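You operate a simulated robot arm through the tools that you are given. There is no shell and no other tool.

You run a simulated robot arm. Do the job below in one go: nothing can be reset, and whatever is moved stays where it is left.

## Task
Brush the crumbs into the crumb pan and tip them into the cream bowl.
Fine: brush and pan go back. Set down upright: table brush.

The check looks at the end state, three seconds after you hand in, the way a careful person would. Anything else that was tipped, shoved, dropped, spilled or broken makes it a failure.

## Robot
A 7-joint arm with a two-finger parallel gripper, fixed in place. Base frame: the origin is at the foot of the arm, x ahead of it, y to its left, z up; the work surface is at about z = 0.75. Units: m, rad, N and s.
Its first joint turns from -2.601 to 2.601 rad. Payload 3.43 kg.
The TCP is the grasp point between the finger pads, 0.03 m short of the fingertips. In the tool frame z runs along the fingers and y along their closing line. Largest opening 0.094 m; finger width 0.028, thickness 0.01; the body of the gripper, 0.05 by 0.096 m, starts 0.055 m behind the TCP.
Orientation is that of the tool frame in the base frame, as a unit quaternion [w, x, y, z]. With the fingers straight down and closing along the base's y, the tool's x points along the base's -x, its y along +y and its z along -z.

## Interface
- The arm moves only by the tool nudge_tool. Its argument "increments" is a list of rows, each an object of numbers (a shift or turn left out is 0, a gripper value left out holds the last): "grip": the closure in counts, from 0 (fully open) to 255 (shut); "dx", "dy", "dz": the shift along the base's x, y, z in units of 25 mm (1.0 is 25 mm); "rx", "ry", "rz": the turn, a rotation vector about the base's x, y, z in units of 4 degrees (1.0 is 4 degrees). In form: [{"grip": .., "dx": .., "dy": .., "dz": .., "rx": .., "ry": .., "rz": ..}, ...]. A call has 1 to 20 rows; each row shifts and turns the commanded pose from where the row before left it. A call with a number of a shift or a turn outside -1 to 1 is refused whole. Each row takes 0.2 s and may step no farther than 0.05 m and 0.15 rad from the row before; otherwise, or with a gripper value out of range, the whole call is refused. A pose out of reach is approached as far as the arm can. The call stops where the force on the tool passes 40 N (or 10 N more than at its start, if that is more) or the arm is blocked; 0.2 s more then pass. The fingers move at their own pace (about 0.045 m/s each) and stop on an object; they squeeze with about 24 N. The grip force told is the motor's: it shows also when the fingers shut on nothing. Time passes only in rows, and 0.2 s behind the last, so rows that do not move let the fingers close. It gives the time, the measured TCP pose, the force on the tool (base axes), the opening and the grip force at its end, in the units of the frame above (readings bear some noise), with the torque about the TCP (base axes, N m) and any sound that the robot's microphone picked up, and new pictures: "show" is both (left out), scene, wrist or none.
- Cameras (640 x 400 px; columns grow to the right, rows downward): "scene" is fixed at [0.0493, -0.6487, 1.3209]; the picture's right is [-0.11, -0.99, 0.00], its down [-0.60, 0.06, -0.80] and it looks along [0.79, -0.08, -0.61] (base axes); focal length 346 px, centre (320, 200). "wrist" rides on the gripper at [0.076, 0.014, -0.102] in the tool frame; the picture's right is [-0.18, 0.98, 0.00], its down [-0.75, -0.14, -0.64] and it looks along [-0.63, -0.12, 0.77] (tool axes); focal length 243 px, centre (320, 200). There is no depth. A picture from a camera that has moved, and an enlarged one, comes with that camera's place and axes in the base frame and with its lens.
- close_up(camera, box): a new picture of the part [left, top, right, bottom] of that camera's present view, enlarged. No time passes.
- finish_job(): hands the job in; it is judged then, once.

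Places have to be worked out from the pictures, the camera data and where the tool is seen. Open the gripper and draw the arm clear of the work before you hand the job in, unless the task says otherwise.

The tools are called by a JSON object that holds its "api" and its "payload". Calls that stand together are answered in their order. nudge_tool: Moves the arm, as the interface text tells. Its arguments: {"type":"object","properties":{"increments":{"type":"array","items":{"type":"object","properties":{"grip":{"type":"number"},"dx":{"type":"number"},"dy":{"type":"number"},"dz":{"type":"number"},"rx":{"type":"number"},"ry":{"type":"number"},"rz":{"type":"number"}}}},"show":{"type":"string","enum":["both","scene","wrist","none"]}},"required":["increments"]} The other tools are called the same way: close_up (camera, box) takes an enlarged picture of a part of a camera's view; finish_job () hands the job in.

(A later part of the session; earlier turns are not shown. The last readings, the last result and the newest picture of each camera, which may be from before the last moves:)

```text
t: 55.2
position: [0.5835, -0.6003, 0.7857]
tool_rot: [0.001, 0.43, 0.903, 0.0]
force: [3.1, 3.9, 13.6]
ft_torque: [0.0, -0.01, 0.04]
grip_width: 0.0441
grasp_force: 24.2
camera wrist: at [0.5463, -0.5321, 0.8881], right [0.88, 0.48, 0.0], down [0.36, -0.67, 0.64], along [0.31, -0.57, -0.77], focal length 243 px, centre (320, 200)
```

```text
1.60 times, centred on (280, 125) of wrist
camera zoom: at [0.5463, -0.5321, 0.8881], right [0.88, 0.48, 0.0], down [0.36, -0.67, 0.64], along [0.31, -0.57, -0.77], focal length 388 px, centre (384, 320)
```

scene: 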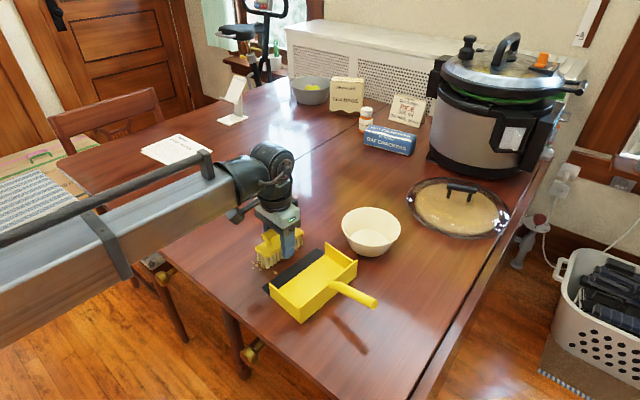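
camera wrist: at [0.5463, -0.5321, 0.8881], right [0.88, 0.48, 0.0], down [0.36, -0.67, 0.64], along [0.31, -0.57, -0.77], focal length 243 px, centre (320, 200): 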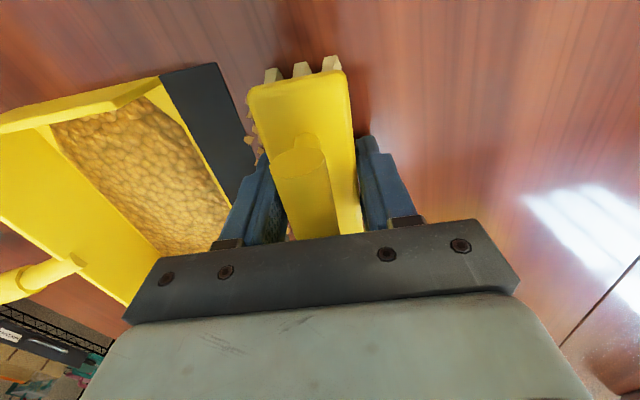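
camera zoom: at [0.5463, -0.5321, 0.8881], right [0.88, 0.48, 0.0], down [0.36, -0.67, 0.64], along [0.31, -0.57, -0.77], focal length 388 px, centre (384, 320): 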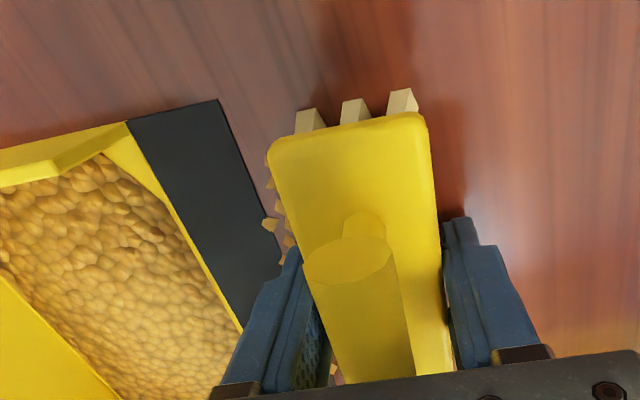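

The pan now shows a collected heap, so crumbs reaching it are counted as its contents; the rest are right at the lip. I'll push these on, up to the lip edge.

{"api": "nudge_tool", "payload": {"increments": [{"dx": -0.29, "dy": -0.28, "dz": -0.004}, {"dx": -0.29, "dy": -0.28, "dz": -0.004}, {}], "show": "wrist"}}

{"api": "close_up", "payload": {"camera": "scene", "box": [220, 190, 360, 320]}}

{"api": "close_up", "payload": {"camera": "wrist", "box": [80, 0, 480, 250]}}

```text
t: 56.0
position: [0.5702, -0.6152, 0.7849]
tool_rot: [0.001, 0.431, 0.903, 0.0]
force: [1.8, 2.4, 7.4]
ft_torque: [-0.1, -0.06, 0.1]
grip_width: 0.044
grasp_force: 23.6
camera wrist: at [0.5322, -0.5462, 0.888], right [0.88, 0.48, 0.0], down [0.36, -0.67, 0.64], along [0.31, -0.57, -0.77], focal length 243 px, centre (320, 200)
```

wrist: 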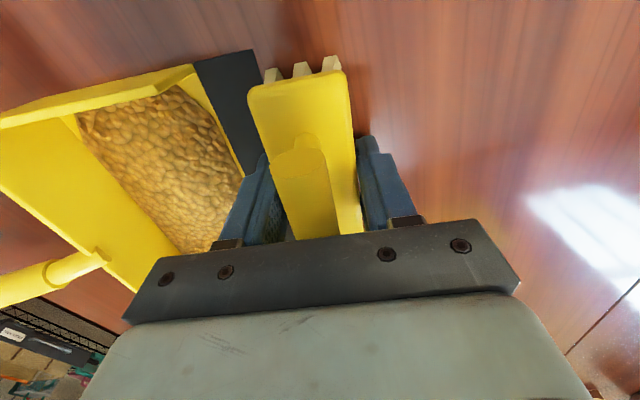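

```text
3.08 times, centred on (290, 255) of scene
camera zoom: at [0.0493, -0.6487, 1.3209], right [-0.11, -0.99, 0.0], down [-0.6, 0.06, -0.8], along [0.79, -0.08, -0.61], focal length 1064 px, centre (412, 31)
```

zoom: 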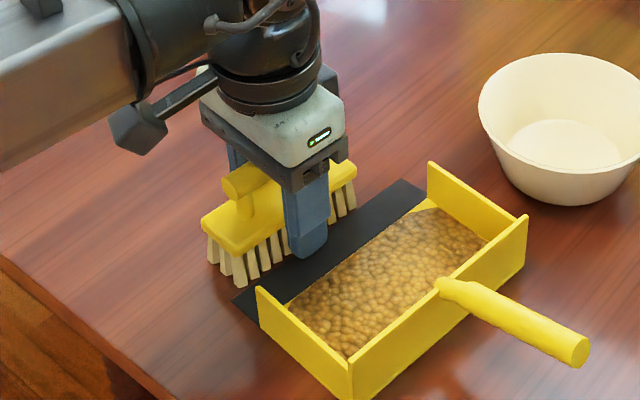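

```text
1.60 times, centred on (280, 125) of wrist
camera zoom: at [0.5322, -0.5462, 0.888], right [0.88, 0.48, 0.0], down [0.36, -0.67, 0.64], along [0.31, -0.57, -0.77], focal length 388 px, centre (384, 320)
```

zoom: 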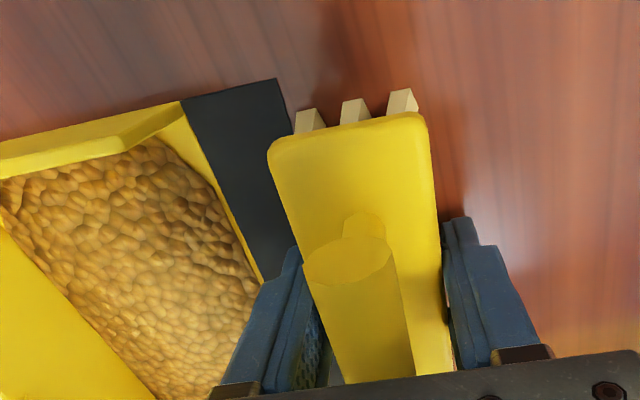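

All the loose crumbs have gone from the table into the pan's heap. I'll lift the brush straight up and check for any left underneath.

{"api": "nudge_tool", "payload": {"increments": [{"dz": 0.5}, {"dz": 0.9}, {"dz": 0.9}, {"dx": 0.8, "dy": 0.65, "dz": 0.6}, {"dx": 0.8, "dy": 0.65}, {}], "show": "both"}}

{"api": "close_up", "payload": {"camera": "scene", "box": [200, 170, 380, 330]}}

{"api": "close_up", "payload": {"camera": "wrist", "box": [0, 0, 400, 250]}}

```text
t: 57.4
position: [0.6086, -0.5817, 0.8563]
tool_rot: [0.0, 0.431, 0.902, -0.001]
force: [-0.3, 0.5, -1.4]
ft_torque: [0.03, -0.05, -0.02]
grip_width: 0.0443
grasp_force: 23.7
camera wrist: at [0.5721, -0.5135, 0.9606], right [0.88, 0.48, 0.0], down [0.36, -0.67, 0.64], along [0.31, -0.57, -0.77], focal length 243 px, centre (320, 200)
```

scene: 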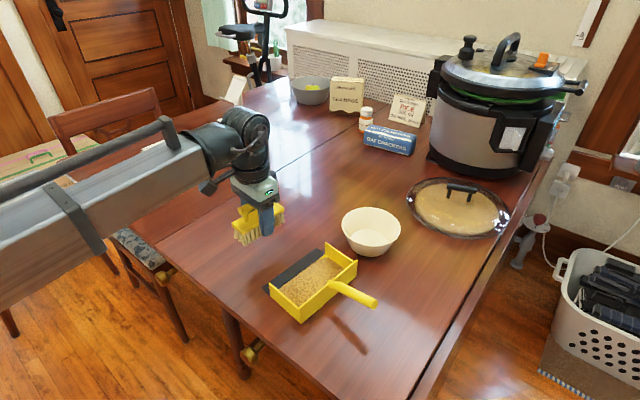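
wrist: 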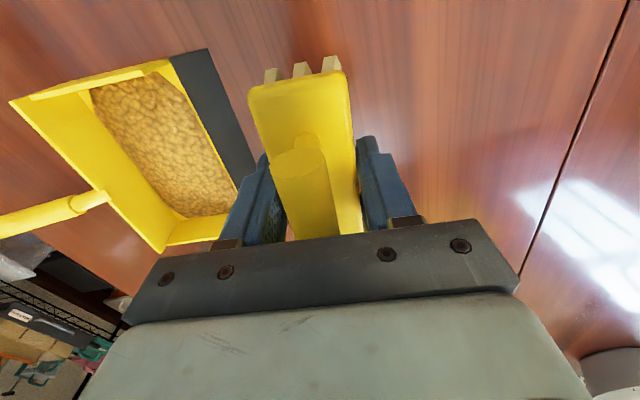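

```text
2.50 times, centred on (290, 250) of scene
camera zoom: at [0.0493, -0.6487, 1.3209], right [-0.11, -0.99, 0.0], down [-0.6, 0.06, -0.8], along [0.79, -0.08, -0.61], focal length 864 px, centre (395, 75)
```

zoom: 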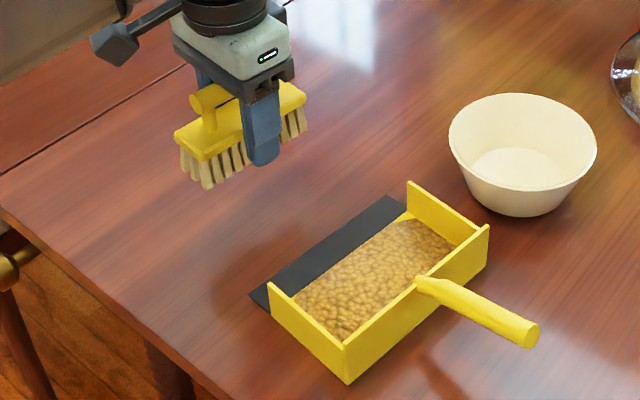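

```text
1.60 times, centred on (200, 125) of wrist
camera zoom: at [0.5721, -0.5135, 0.9606], right [0.88, 0.48, 0.0], down [0.36, -0.67, 0.64], along [0.31, -0.57, -0.77], focal length 388 px, centre (512, 320)
```

zoom: 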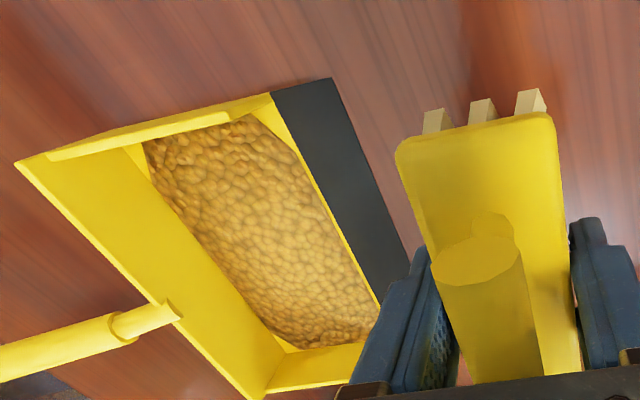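

The table is clean. Next I'll put the brush back at its original spot (0.802, -0.512) and original angle, descending most of the way.

{"api": "nudge_tool", "payload": {"increments": [{"dx": 0.967, "dy": 0.349, "rz": 0.31}, {"dx": 0.967, "dy": 0.349, "rz": 0.31}, {"dx": 0.967, "dy": 0.349, "rz": 0.31}, {"dx": 0.967, "dy": 0.349, "rz": 0.31}, {"dx": 0.967, "dy": 0.349, "rz": 0.31}, {"dx": 0.967, "dy": 0.349, "rz": 0.31}, {"dx": 0.967, "dy": 0.349, "rz": 0.31}, {"dx": 0.967, "dy": 0.349, "rz": 0.31}, {}, {"dz": -0.9}, {"dz": -0.9}, {"dz": -0.6}, {}], "show": "both"}}

{"api": "close_up", "payload": {"camera": "scene", "box": [190, 120, 290, 230]}}

```text
t: 60.2
position: [0.8033, -0.5119, 0.7951]
tool_rot: [0.001, 0.351, 0.936, 0.0]
force: [-0.4, 0.2, -1.5]
ft_torque: [0.01, -0.01, -0.03]
grip_width: 0.0439
grasp_force: 23.6
camera wrist: at [0.7535, -0.4516, 0.8986], right [0.78, 0.62, 0.0], down [0.47, -0.6, 0.64], along [0.4, -0.5, -0.77], focal length 243 px, centre (320, 200)
```

scene: 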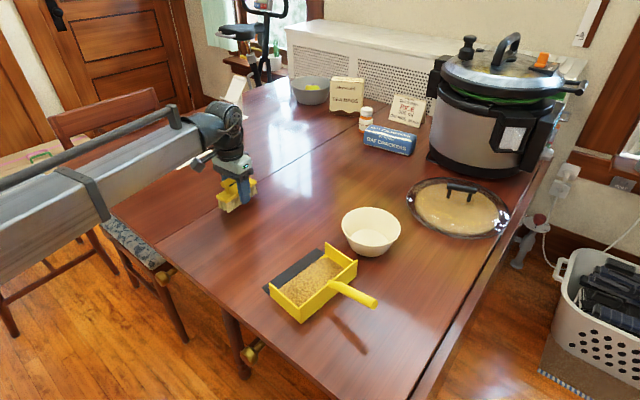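
wrist: 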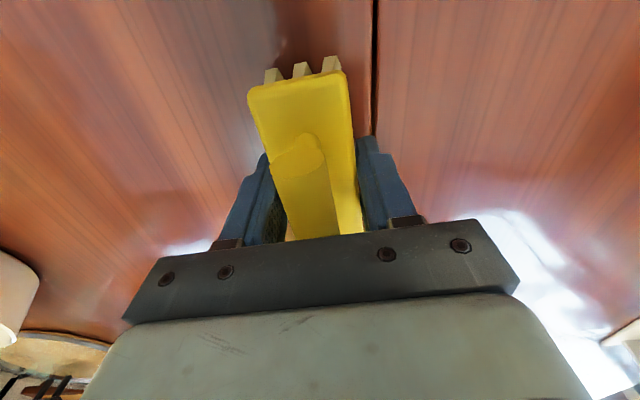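

```text
3.64 times, centred on (240, 175) of scene
camera zoom: at [0.0493, -0.6487, 1.3209], right [-0.11, -0.99, 0.0], down [-0.6, 0.06, -0.8], along [0.79, -0.08, -0.61], focal length 1258 px, centre (611, 291)
```

zoom: 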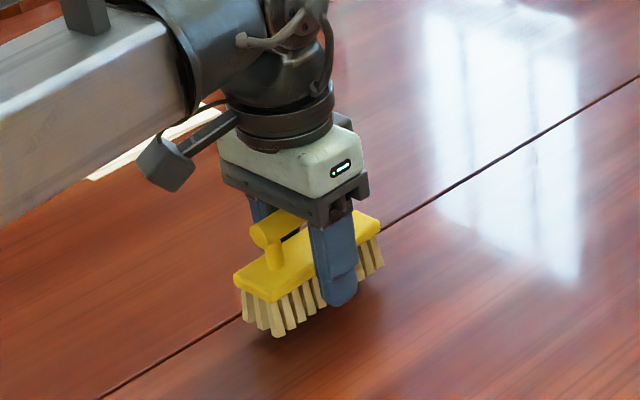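

Just above the table. I'll lower in fine steps.

{"api": "nudge_tool", "payload": {"increments": [{"dz": -0.1}, {"dz": -0.1}, {"dz": -0.06}, {}], "show": "none"}}

```text
t: 61.2
position: [0.8032, -0.5117, 0.7897]
tool_rot: [0.0, 0.351, 0.937, 0.0]
force: [0.2, -0.2, -1.7]
ft_torque: [0.02, -0.01, -0.01]
grip_width: 0.0442
grasp_force: 24.2
```

{"api": "nudge_tool", "payload": {"increments": [{"dz": -0.05}, {"dz": -0.05}, {}], "show": "none"}}

```text
t: 62.0
position: [0.8038, -0.5124, 0.7873]
tool_rot: [0.0, 0.351, 0.936, 0.0]
force: [0.4, 0.7, -1.0]
ft_torque: [0.01, 0.0, 0.01]
grip_width: 0.0439
grasp_force: 24.6
```

{"api": "nudge_tool", "payload": {"increments": [{"dz": -0.04}, {"dz": -0.03}, {}], "show": "none"}}

```text
t: 62.8
position: [0.8038, -0.5128, 0.7862]
tool_rot: [0.0, 0.352, 0.936, 0.0]
force: [0.9, 0.6, -2.2]
ft_torque: [-0.01, 0.0, 0.0]
grip_width: 0.0441
grasp_force: 23.9
```

Still hanging free (weight only, no contact). A little further.

{"api": "nudge_tool", "payload": {"increments": [{"dz": -0.03}, {"dz": -0.03}, {}], "show": "none"}}

```text
t: 63.6
position: [0.8031, -0.5129, 0.7841]
tool_rot: [0.001, 0.352, 0.936, 0.0]
force: [2.4, -0.4, 8.1]
ft_torque: [0.14, 0.23, 0.02]
grip_width: 0.0439
grasp_force: 23.9
```

The bristles are on the table (8 N). I'll open the gripper and rise straight up.

{"api": "nudge_tool", "payload": {"increments": [{"dz": 0.015}, {"grip": 0}, {}, {}, {}, {}, {"dz": 0.4}, {"dz": 0.9}, {"dz": 0.9}, {"dz": 0.9}, {}], "show": "both"}}

{"api": "close_up", "payload": {"camera": "scene", "box": [190, 120, 290, 230]}}

{"api": "close_up", "payload": {"camera": "wrist", "box": [200, 0, 460, 200]}}

```text
t: 66.0
position: [0.802, -0.5135, 0.8631]
tool_rot: [0.0, 0.351, 0.937, 0.0]
force: [0.3, 0.2, -0.2]
ft_torque: [-0.01, 0.01, 0.01]
grip_width: 0.0944
grasp_force: 0.2
camera wrist: at [0.7534, -0.4521, 0.9661], right [0.78, 0.62, 0.0], down [0.48, -0.6, 0.64], along [0.4, -0.5, -0.77], focal length 243 px, centre (320, 200)
```

scene: 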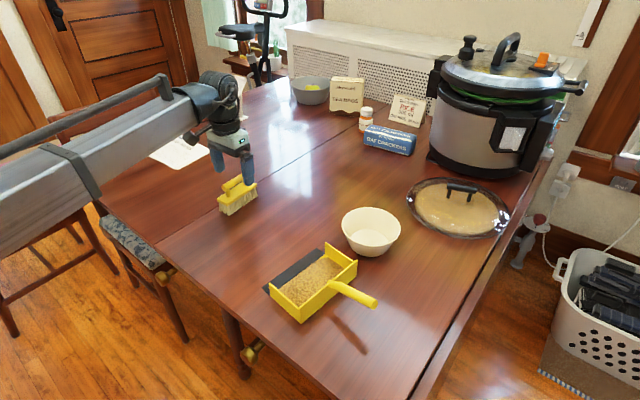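
wrist: 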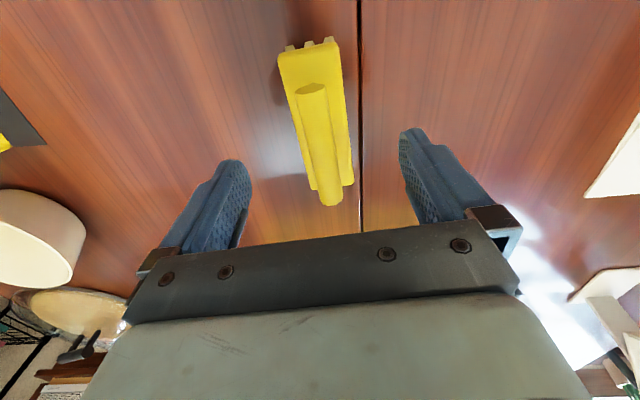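

```text
3.64 times, centred on (240, 175) of scene
camera zoom: at [0.0493, -0.6487, 1.3209], right [-0.11, -0.99, 0.0], down [-0.6, 0.06, -0.8], along [0.79, -0.08, -0.61], focal length 1258 px, centre (611, 291)
```

zoom: 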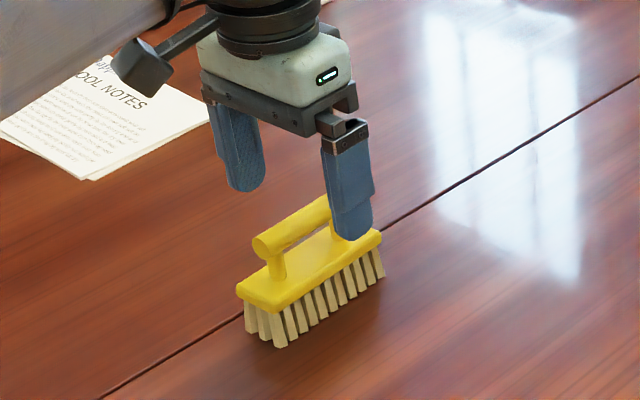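

```text
2.00 times, centred on (330, 100) of wrist
camera zoom: at [0.7534, -0.4521, 0.9661], right [0.78, 0.62, 0.0], down [0.48, -0.6, 0.64], along [0.4, -0.5, -0.77], focal length 485 px, centre (300, 400)
```

zoom: 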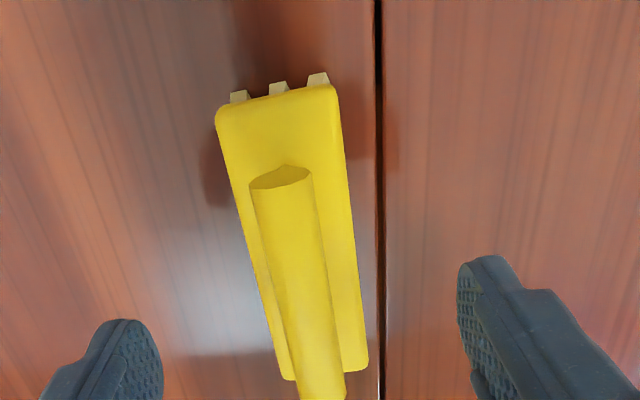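

The brush is back in its original spot and upright. Now the pan: its handle runs from about (0.472, -0.710, 0.798) at the back wall to (0.392, -0.775, 0.827). I'll rise, turn the gripper so it closes across the handle, and move over behind it.

{"api": "nudge_tool", "payload": {"increments": [{"dz": 1.0}, {"dz": 1.0}, {"dz": 1.0}, {"dx": -0.81, "dy": -0.515, "rz": 1.0}, {"dx": -0.81, "dy": -0.515, "rz": 1.0}, {"dx": -0.81, "dy": -0.515, "rz": 1.0}, {"dx": -0.81, "dy": -0.515, "rz": 1.0}, {"dx": -0.81, "dy": -0.515, "rz": 1.0}, {"dx": -0.81, "dy": -0.515, "rz": 1.0}, {"dx": -0.81, "dy": -0.515, "rz": 1.0}, {"dx": -0.81, "dy": -0.515, "rz": 1.0}, {"dx": -0.81, "dy": -0.515, "rz": 1.0}, {"dx": -0.81, "dy": -0.515, "rz": 1.0}, {"dx": -0.81, "dy": -0.515, "rz": 1.0}, {"dx": -0.81, "dy": -0.515, "rz": 1.0}, {}], "show": "both"}}

```text
t: 69.4
position: [0.5611, -0.6665, 0.9385]
tool_rot: [0.0, -0.061, 0.998, 0.001]
force: [1.1, -0.1, -0.2]
ft_torque: [-0.04, 0.01, 0.02]
grip_width: 0.0941
grasp_force: 0.2
camera wrist: at [0.4824, -0.6615, 1.0416], right [0.06, 1.0, 0.0], down [0.76, -0.05, 0.64], along [0.64, -0.04, -0.77], focal length 243 px, centre (320, 200)
```

scene: 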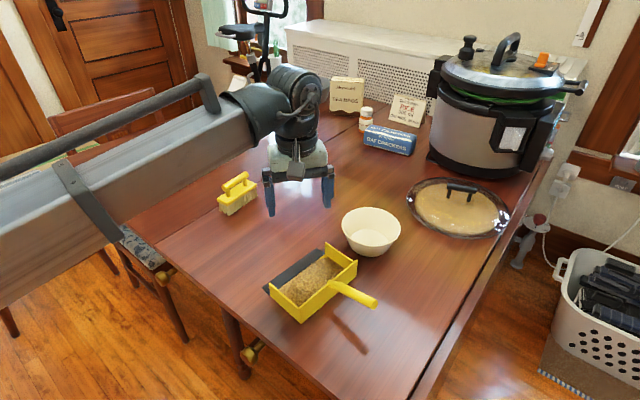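
wrist: 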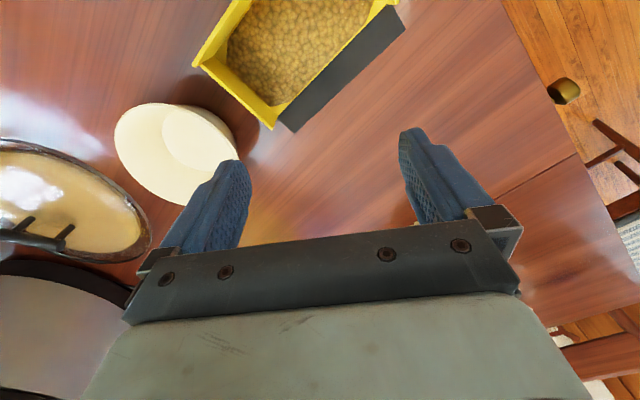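

The gripper turned well and the view gives the bowl centre at about (0.605, -0.821). I'll continue to behind the handle, finishing the yaw.

{"api": "nudge_tool", "payload": {"increments": [{"dx": -0.82, "dy": -0.5225, "rz": 1.0}, {"dx": -0.82, "dy": -0.5225, "rz": 1.0}, {"dx": -0.82, "dy": -0.5225, "rz": 1.0}, {"dx": -0.82, "dy": -0.5225, "rz": 1.0}, {"dx": -0.82, "dy": -0.5225, "rz": 1.0}, {"dx": -0.82, "dy": -0.5225, "rz": 1.0}, {"dx": -0.82, "dy": -0.5225, "rz": 1.0}, {"dx": -0.82, "dy": -0.5225, "rz": 1.0}, {}], "show": "both"}}

```text
t: 71.4
position: [0.397, -0.7722, 0.9389]
tool_rot: [-0.001, -0.334, 0.943, 0.0]
force: [-0.8, -0.4, 0.4]
ft_torque: [0.0, -0.01, -0.01]
grip_width: 0.0939
grasp_force: 0.0
camera wrist: at [0.3277, -0.8096, 1.0414], right [-0.48, 0.88, 0.0], down [0.67, 0.36, 0.64], along [0.57, 0.31, -0.77], focal length 243 px, centre (320, 200)
```

scene: 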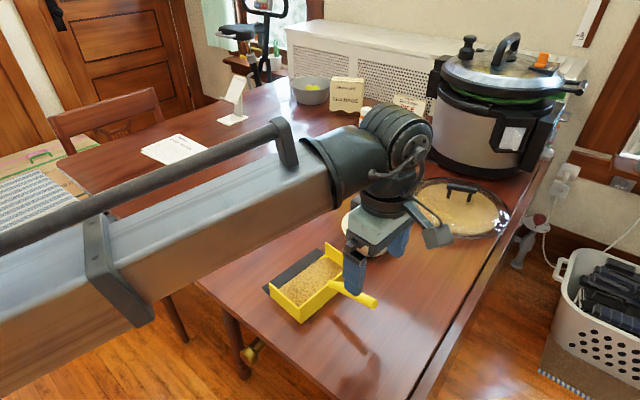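
wrist: 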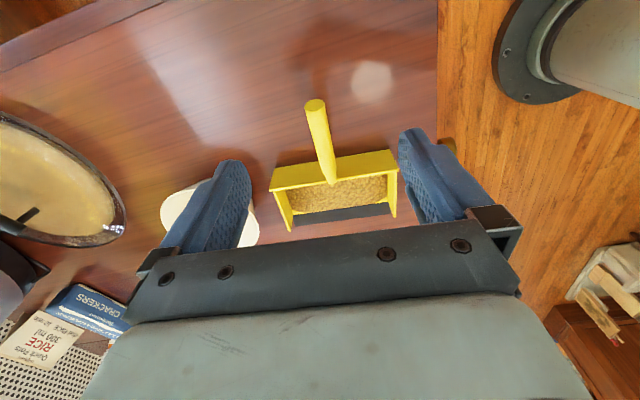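

The turn to closing across the handle was reached without trouble, and the wrist camera now looks straight along the pan. I'll take a closer look to confirm the handle line and height.

{"api": "close_up", "payload": {"camera": "wrist", "box": [230, 80, 430, 240]}}

{"api": "close_up", "payload": {"camera": "scene", "box": [250, 230, 390, 340]}}

```text
2.50 times, centred on (330, 160) of wrist
camera zoom: at [0.3277, -0.8096, 1.0414], right [-0.48, 0.88, 0.0], down [0.67, 0.36, 0.64], along [0.57, 0.31, -0.77], focal length 606 px, centre (295, 300)
```

zoom: 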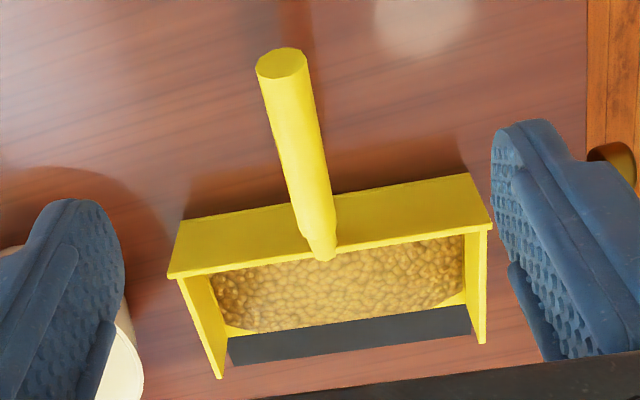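

```text
3.64 times, centred on (320, 285) of scene
camera zoom: at [0.0493, -0.6487, 1.3209], right [-0.11, -0.99, 0.0], down [-0.6, 0.06, -0.8], along [0.79, -0.08, -0.61], focal length 1258 px, centre (320, -109)
```

zoom: 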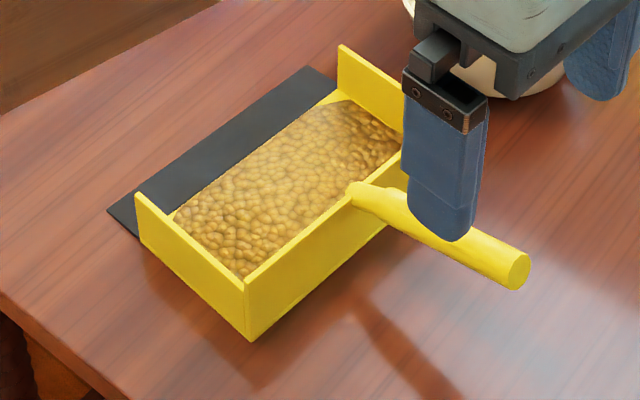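

Triangulating both views, the handle axis runs from (0.478, -0.711, 0.790) to (0.397, -0.777, 0.820), so I'll grip it at about (0.439, -0.743, 0.804). First I'll lean the tool back 32°, which gives a longer contact line on the handle and an easier pour later.

{"api": "nudge_tool", "payload": {"increments": [{"rx": 0.629, "ry": -0.777, "dz": -0.25, "dy": -0.02}, {"rx": 0.629, "ry": -0.777, "dz": -0.25, "dy": -0.02}, {"rx": 0.629, "ry": -0.777, "dz": -0.25, "dy": -0.02}, {"rx": 0.629, "ry": -0.777, "dz": -0.25, "dy": -0.02}, {"rx": 0.629, "ry": -0.777, "dz": -0.25, "dy": -0.02}, {"rx": 0.629, "ry": -0.777, "dz": -0.25, "dy": -0.02}, {"rx": 0.629, "ry": -0.777, "dz": -0.25, "dy": -0.02}, {"rx": 0.629, "ry": -0.777, "dz": -0.25, "dy": -0.02}, {}], "show": "both"}}

{"api": "close_up", "payload": {"camera": "wrist", "box": [150, 20, 510, 250]}}

```text
t: 73.4
position: [0.3975, -0.7749, 0.8874]
tool_rot: [0.26, -0.32, 0.906, 0.092]
force: [-0.2, 0.6, -0.5]
ft_torque: [0.01, 0.0, -0.01]
grip_width: 0.0938
grasp_force: 0.0
camera wrist: at [0.2944, -0.8389, 0.9347], right [-0.5, 0.86, 0.1], down [0.32, 0.08, 0.94], along [0.81, 0.5, -0.31], focal length 243 px, centre (320, 200)
```

scene: 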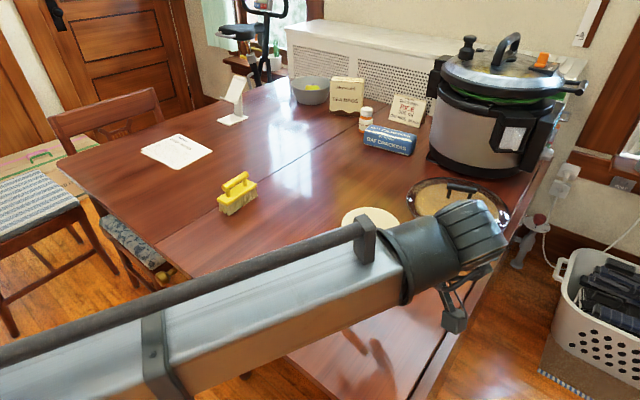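
wrist: 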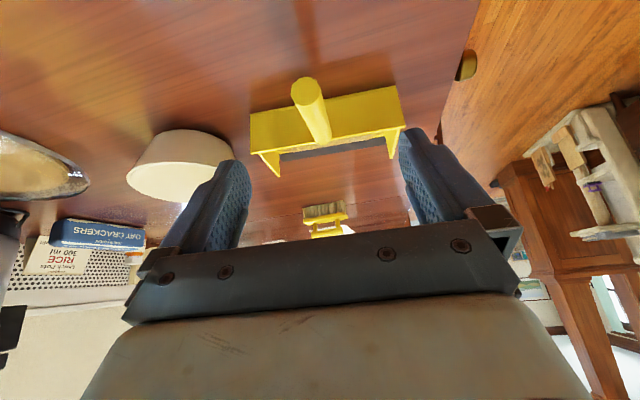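

```text
1.74 times, centred on (330, 135) of wrist
camera zoom: at [0.2944, -0.8389, 0.9347], right [-0.5, 0.86, 0.1], down [0.32, 0.08, 0.94], along [0.81, 0.5, -0.31], focal length 422 px, centre (303, 313)
```

zoom: 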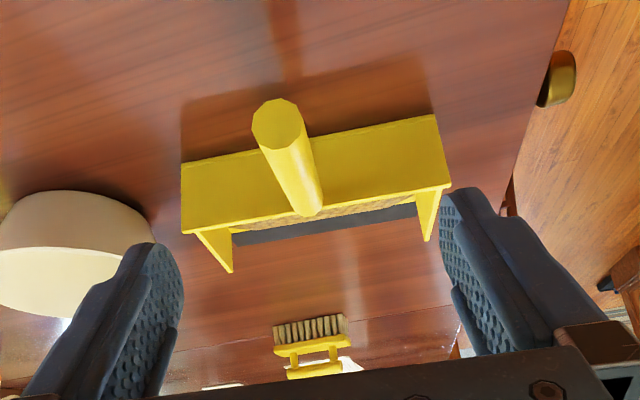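

The handle is centred between the open fingers and the bowl side is clear by about 6 cm. I'll advance along the tool axis onto the handle.

{"api": "nudge_tool", "payload": {"increments": [{"dx": 0.415, "dy": 0.319, "dz": -0.834}, {"dx": 0.415, "dy": 0.319, "dz": -0.834}, {"dx": 0.415, "dy": 0.319, "dz": -0.834}, {"dx": 0.415, "dy": 0.319, "dz": -0.834}, {}], "show": "both"}}

{"api": "close_up", "payload": {"camera": "wrist", "box": [150, 20, 510, 250]}}

```text
t: 74.6
position: [0.4382, -0.7427, 0.8041]
tool_rot: [0.26, -0.32, 0.906, 0.092]
force: [0.0, -0.7, 0.1]
ft_torque: [-0.01, 0.01, 0.04]
grip_width: 0.0939
grasp_force: 0.1
camera wrist: at [0.3362, -0.8073, 0.8514], right [-0.5, 0.86, 0.1], down [0.32, 0.08, 0.94], along [0.81, 0.5, -0.31], focal length 243 px, centre (320, 200)
```

scene: 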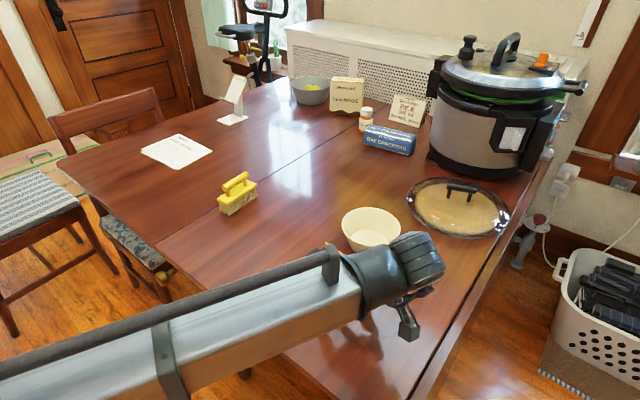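
wrist: 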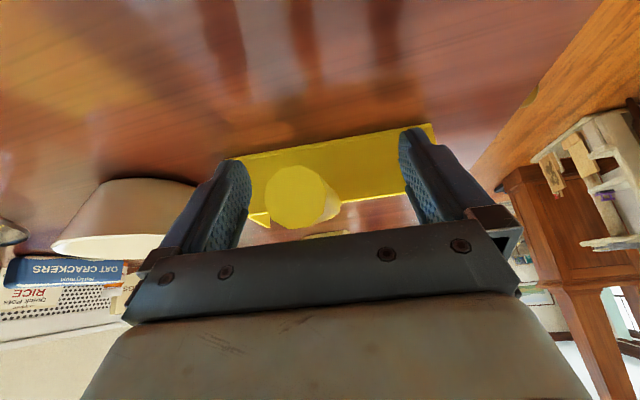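

```text
1.74 times, centred on (330, 135) of wrist
camera zoom: at [0.3362, -0.8073, 0.8514], right [-0.5, 0.86, 0.1], down [0.32, 0.08, 0.94], along [0.81, 0.5, -0.31], focal length 422 px, centre (303, 313)
```

zoom: 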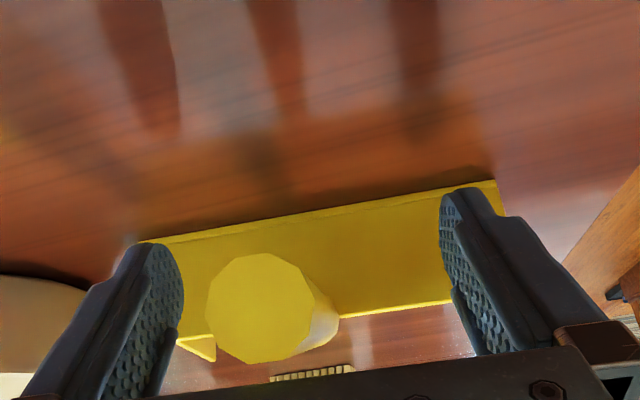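

The fingers straddle the handle. I'll close on it.

{"api": "nudge_tool", "payload": {"increments": [{"grip": 255}, {}, {}, {}, {}, {}, {}, {}], "show": "wrist"}}

{"api": "close_up", "payload": {"camera": "wrist", "box": [150, 20, 510, 250]}}

```text
t: 76.4
position: [0.4388, -0.7433, 0.8045]
tool_rot: [0.261, -0.32, 0.906, 0.093]
force: [-1.6, 0.2, -0.9]
ft_torque: [0.05, 0.03, 0.25]
grip_width: 0.022
grasp_force: 23.9
camera wrist: at [0.336, -0.8073, 0.8515], right [-0.5, 0.86, 0.1], down [0.32, 0.08, 0.94], along [0.81, 0.5, -0.31], focal length 243 px, centre (320, 200)
```

wrist: 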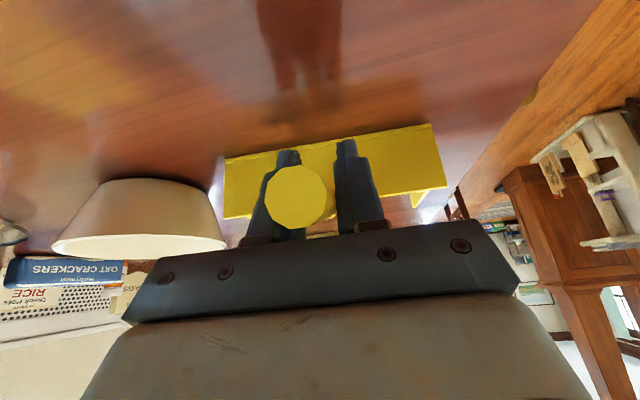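

```text
1.74 times, centred on (330, 135) of wrist
camera zoom: at [0.336, -0.8073, 0.8515], right [-0.5, 0.86, 0.1], down [0.32, 0.08, 0.94], along [0.81, 0.5, -0.31], focal length 422 px, centre (303, 313)
```

zoom: 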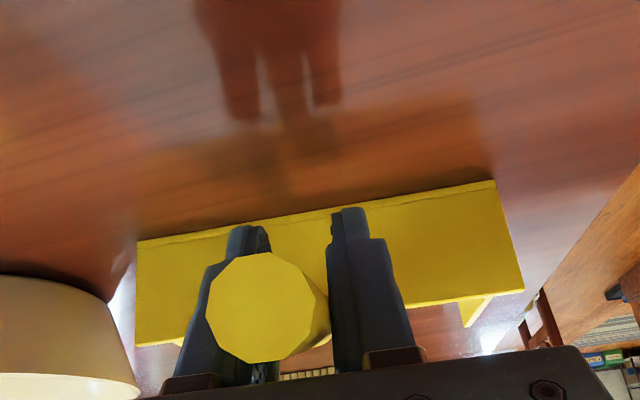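

Handle gripped (22 mm, 24 N). I'll lift by just 6 mm and check whether the pan comes up level or droops at the lip.

{"api": "nudge_tool", "payload": {"increments": [{"dz": 0.12}, {"dz": 0.12}, {}, {}], "show": "both"}}

{"api": "close_up", "payload": {"camera": "wrist", "box": [150, 20, 510, 250]}}

```text
t: 77.4
position: [0.4389, -0.7422, 0.81]
tool_rot: [0.26, -0.32, 0.906, 0.093]
force: [0.1, 0.8, -2.0]
ft_torque: [-0.11, 0.14, 0.0]
grip_width: 0.0219
grasp_force: 23.9
camera wrist: at [0.3364, -0.8071, 0.8573], right [-0.5, 0.86, 0.1], down [0.32, 0.08, 0.94], along [0.81, 0.5, -0.31], focal length 243 px, centre (320, 200)
```

scene: 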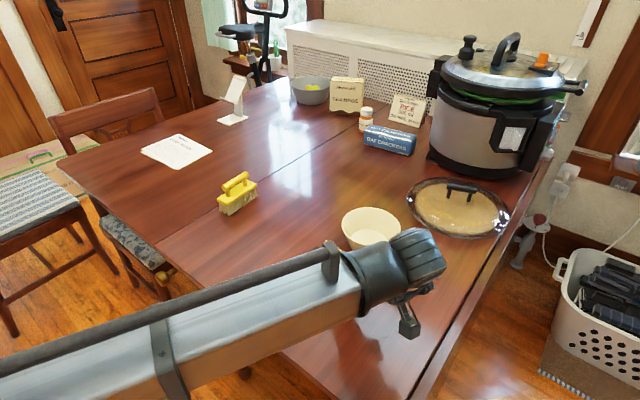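
wrist: 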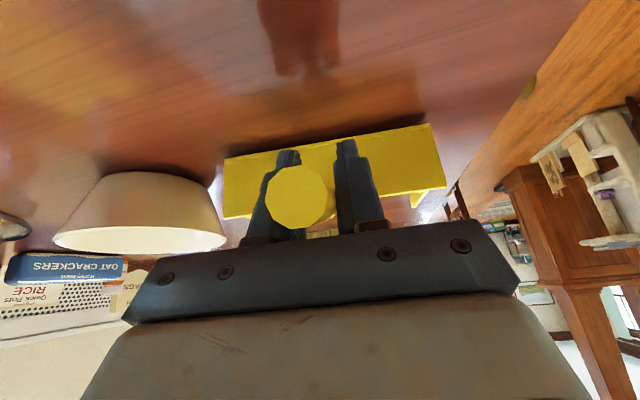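

```text
1.74 times, centred on (330, 135) of wrist
camera zoom: at [0.3364, -0.8071, 0.8573], right [-0.5, 0.86, 0.1], down [0.32, 0.08, 0.94], along [0.81, 0.5, -0.31], focal length 422 px, centre (303, 313)
```

zoom: 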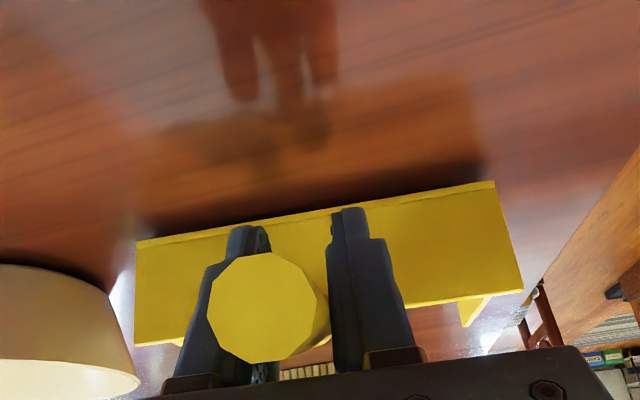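

The pan hangs level (about 2 N weight, centre of mass 9 cm ahead of the grip) and shows no droop. I'll tilt the lip up about 6° for safety and lift the pan about 13 cm, gently.

{"api": "nudge_tool", "payload": {"increments": [{"rx": 0.4718, "ry": -0.5828, "dz": 0.3}, {"rx": 0.4718, "ry": -0.5828, "dz": 0.3}, {"dz": 0.5}, {"dz": 0.7}, {"dz": 0.7}, {"dz": 0.7}, {"dz": 0.7}, {"dz": 0.7}, {"dz": 0.5}, {}], "show": "both"}}

{"api": "close_up", "payload": {"camera": "wrist", "box": [150, 20, 510, 250]}}

```text
t: 79.6
position: [0.4413, -0.7441, 0.938]
tool_rot: [0.306, -0.315, 0.892, 0.109]
force: [-0.1, -0.9, -1.7]
ft_torque: [-0.15, 0.14, 0.01]
grip_width: 0.0218
grasp_force: 24.0
camera wrist: at [0.3342, -0.8107, 0.9734], right [-0.5, 0.86, 0.12], down [0.24, 0.01, 0.97], along [0.83, 0.52, -0.21], focal length 243 px, centre (320, 200)
```

scene: 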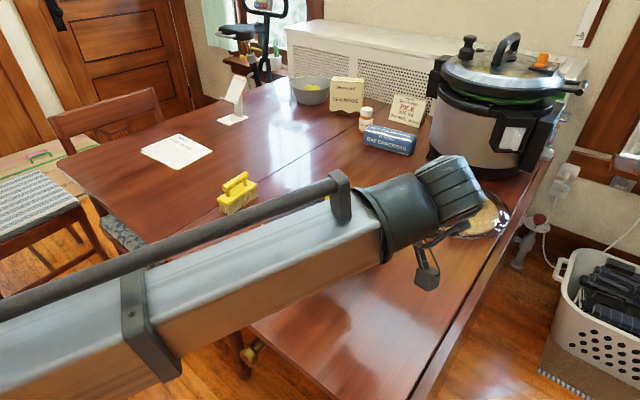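
wrist: 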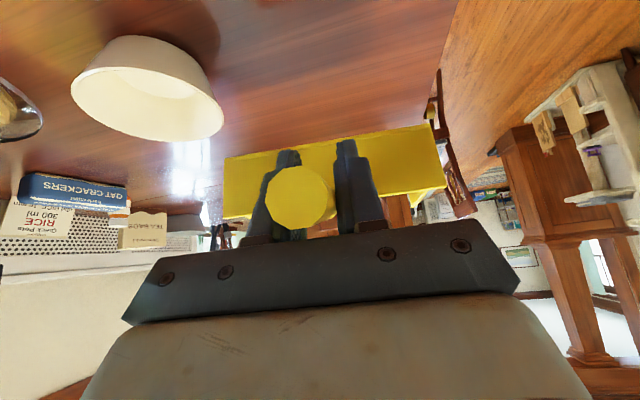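

```text
1.74 times, centred on (330, 135) of wrist
camera zoom: at [0.3342, -0.8107, 0.9734], right [-0.5, 0.86, 0.12], down [0.24, 0.01, 0.97], along [0.83, 0.52, -0.21], focal length 422 px, centre (303, 313)
```

zoom: 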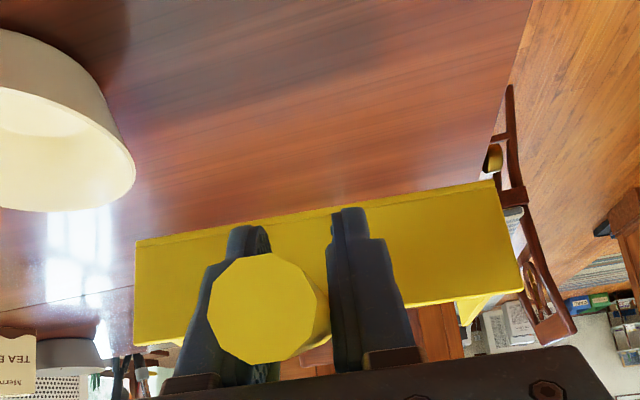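

The pan is steady and nothing spilled. I'll use this view to fix the bowl's rim more precisely.

{"api": "close_up", "payload": {"camera": "wrist", "box": [50, 20, 250, 160]}}

```text
2.86 times, centred on (150, 90) of wrist
camera zoom: at [0.3342, -0.8107, 0.9734], right [-0.5, 0.86, 0.12], down [0.24, 0.01, 0.97], along [0.83, 0.52, -0.21], focal length 693 px, centre (806, 514)
```

zoom: 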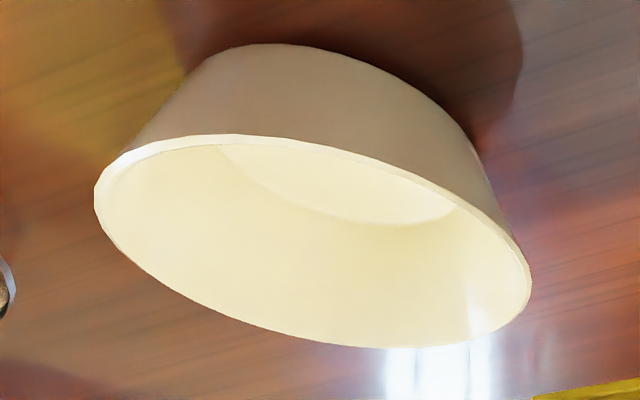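

The bowl rim centre is about (0.603, -0.822), radius 0.065, rim at about z 0.81. I'll swing the level pan so it points along +x and bring it over beside the bowl, keeping it well above the rim.

{"api": "nudge_tool", "payload": {"increments": [{"rz": -0.5, "dy": -0.2}, {"rz": -0.9, "dy": -0.35}, {"rz": -0.95, "dy": -0.37}, {"rz": -0.95, "dy": -0.37}, {"rz": -0.95, "dy": -0.37}, {"rz": -0.95, "dy": -0.37}, {"rz": -0.95, "dy": -0.37}, {"rz": -0.95, "dy": -0.37}, {"rz": -0.95, "dy": -0.37}, {"rz": -0.9, "dy": -0.34}, {"rz": -0.8, "dy": -0.25}, {}], "show": "both"}}

{"api": "close_up", "payload": {"camera": "wrist", "box": [150, 20, 510, 250]}}

```text
t: 82.2
position: [0.4377, -0.8372, 0.937]
tool_rot: [0.327, 0.001, 0.945, 0.0]
force: [0.2, -0.9, -2.4]
ft_torque: [-0.02, 0.22, 0.02]
grip_width: 0.0219
grasp_force: 23.9
camera wrist: at [0.3141, -0.823, 0.972], right [0.15, 0.98, 0.11], down [0.2, -0.14, 0.97], along [0.97, -0.12, -0.21], focal length 243 px, centre (320, 200)
```

scene: 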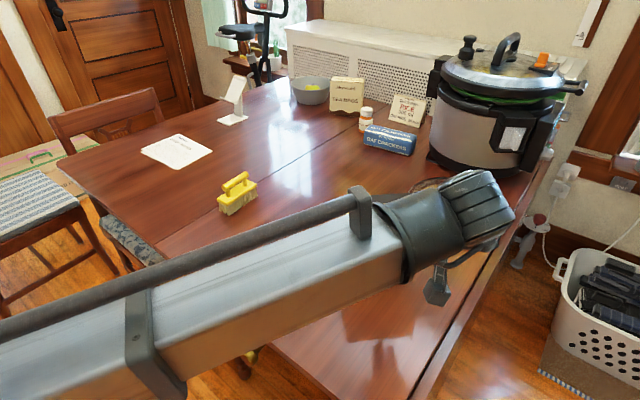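
wrist: 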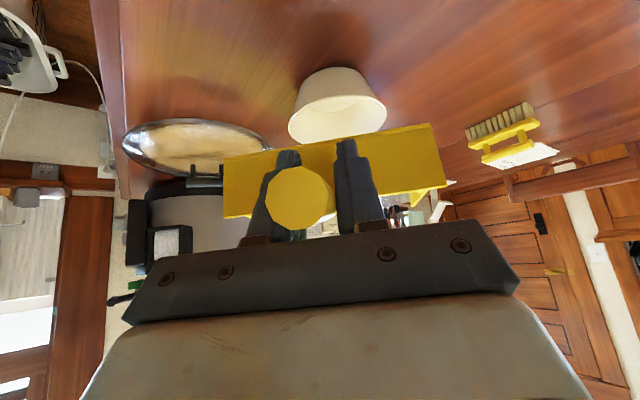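

```text
1.74 times, centred on (330, 135) of wrist
camera zoom: at [0.3141, -0.823, 0.972], right [0.15, 0.98, 0.11], down [0.2, -0.14, 0.97], along [0.97, -0.12, -0.21], focal length 422 px, centre (303, 313)
```

zoom: 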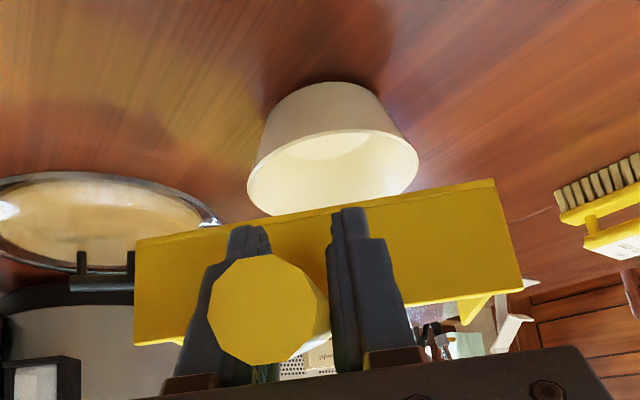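

Everything is steady, and this view gives the bowl centre at about (0.606, -0.8235). I'll roll the pan about 24° to its left side so the crumbs gather along that wall and leave from the corner rather than the full width.

{"api": "nudge_tool", "payload": {"increments": [{"rx": -0.75}, {"rx": -0.75}, {"rx": -0.75}, {"rx": -0.75}, {"rx": -0.75}, {"rx": -0.75}, {"rx": -0.75}, {"rx": -0.75}, {}], "show": "both"}}

{"api": "close_up", "payload": {"camera": "wrist", "box": [150, 20, 510, 250]}}

```text
t: 84.2
position: [0.4388, -0.8354, 0.9391]
tool_rot: [0.318, -0.067, 0.925, -0.197]
force: [-0.6, -0.1, -1.8]
ft_torque: [0.03, 0.2, -0.03]
grip_width: 0.0219
grasp_force: 23.7
camera wrist: at [0.3147, -0.8098, 0.9638], right [0.15, 0.94, -0.3], down [0.2, 0.27, 0.94], along [0.97, -0.2, -0.15], focal length 243 px, centre (320, 200)
```

scene: 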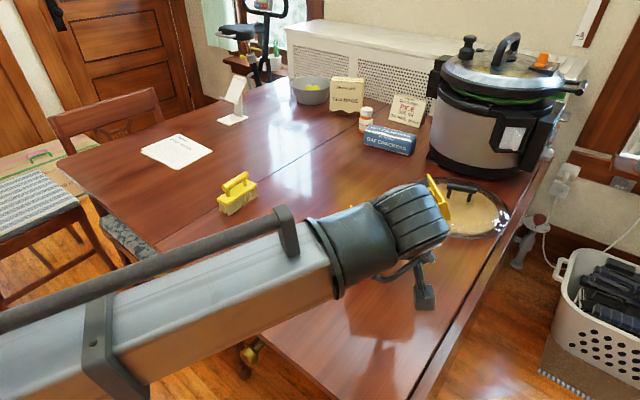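
wrist: 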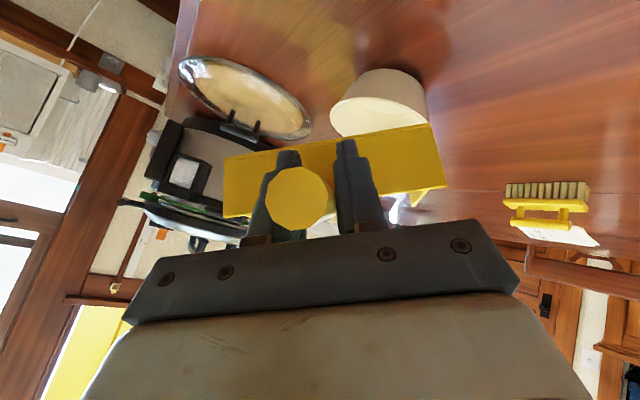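

```text
1.74 times, centred on (330, 135) of wrist
camera zoom: at [0.3147, -0.8098, 0.9638], right [0.15, 0.94, -0.3], down [0.2, 0.27, 0.94], along [0.97, -0.2, -0.15], focal length 422 px, centre (303, 313)
```

zoom: 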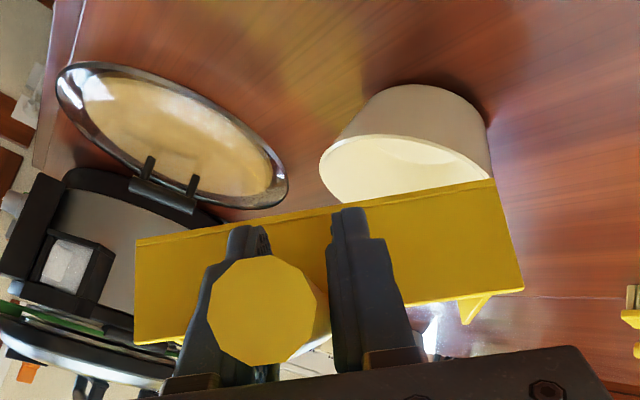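

Rolled with no spill. Now I'll begin pitching the lip down in stages, moving the grip so that the lip corner stays over the bowl. First stage: 20°.

{"api": "nudge_tool", "payload": {"increments": [{"ry": 0.7, "dx": 0.1, "dy": -0.06, "dz": 0.13}, {"ry": 0.7, "dx": 0.1, "dy": -0.06, "dz": 0.13}, {"ry": 0.7, "dx": 0.1, "dy": -0.06, "dz": 0.13}, {"ry": 0.7, "dx": 0.1, "dy": -0.06, "dz": 0.13}, {"ry": 0.7, "dx": 0.1, "dy": -0.06, "dz": 0.13}, {"ry": 0.75, "dx": 0.1, "dy": -0.05, "dz": 0.13}, {"ry": 0.75, "dx": 0.1, "dy": -0.05, "dz": 0.14}, {}], "show": "both"}}

{"api": "close_up", "payload": {"camera": "wrist", "box": [150, 20, 510, 250]}}

```text
t: 86.0
position: [0.4561, -0.8463, 0.9598]
tool_rot: [0.153, -0.1, 0.966, -0.181]
force: [-0.1, 0.1, -1.4]
ft_torque: [0.04, 0.15, 0.01]
grip_width: 0.0221
grasp_force: 24.1
camera wrist: at [0.3479, -0.8203, 1.0275], right [0.04, 0.94, -0.33], down [0.51, 0.26, 0.82], along [0.86, -0.2, -0.47], focal length 243 px, centre (320, 200)
```

scene: 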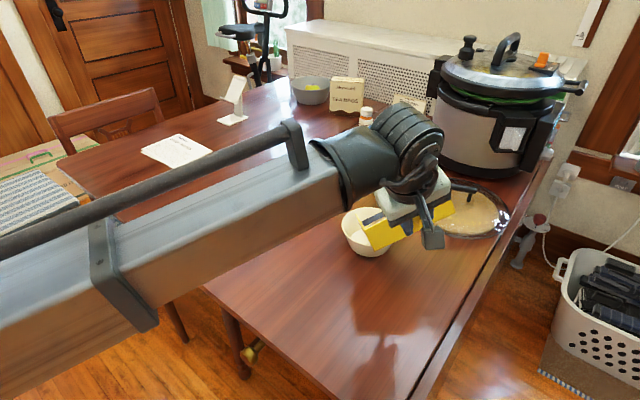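
wrist: 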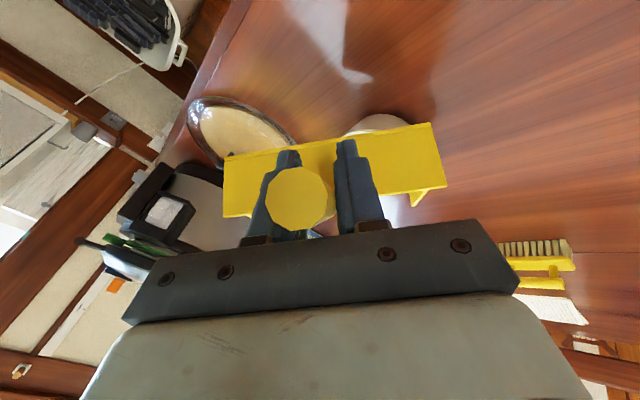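

```text
1.74 times, centred on (330, 135) of wrist
camera zoom: at [0.3479, -0.8203, 1.0275], right [0.04, 0.94, -0.33], down [0.51, 0.26, 0.82], along [0.86, -0.2, -0.47], focal length 422 px, centre (303, 313)
```

zoom: 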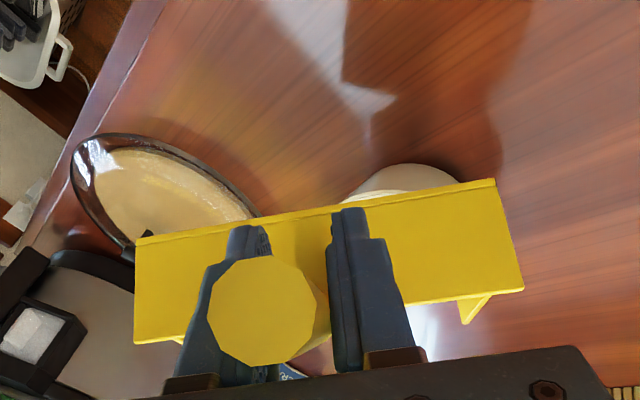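

The scene camera can now see the pan over the bowl. I'll zoom in to check alignment and whether anything has started to flow.

{"api": "close_up", "payload": {"camera": "scene", "box": [320, 170, 470, 280]}}

```text
3.64 times, centred on (395, 225) of scene
camera zoom: at [0.0493, -0.6487, 1.3209], right [-0.11, -0.99, 0.0], down [-0.6, 0.06, -0.8], along [0.79, -0.08, -0.61], focal length 1258 px, centre (47, 109)
```

zoom: 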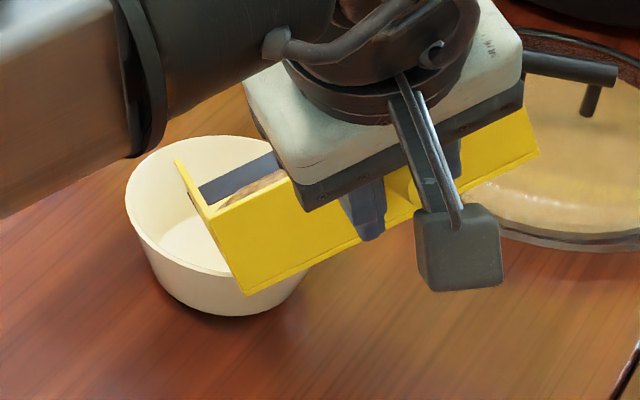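

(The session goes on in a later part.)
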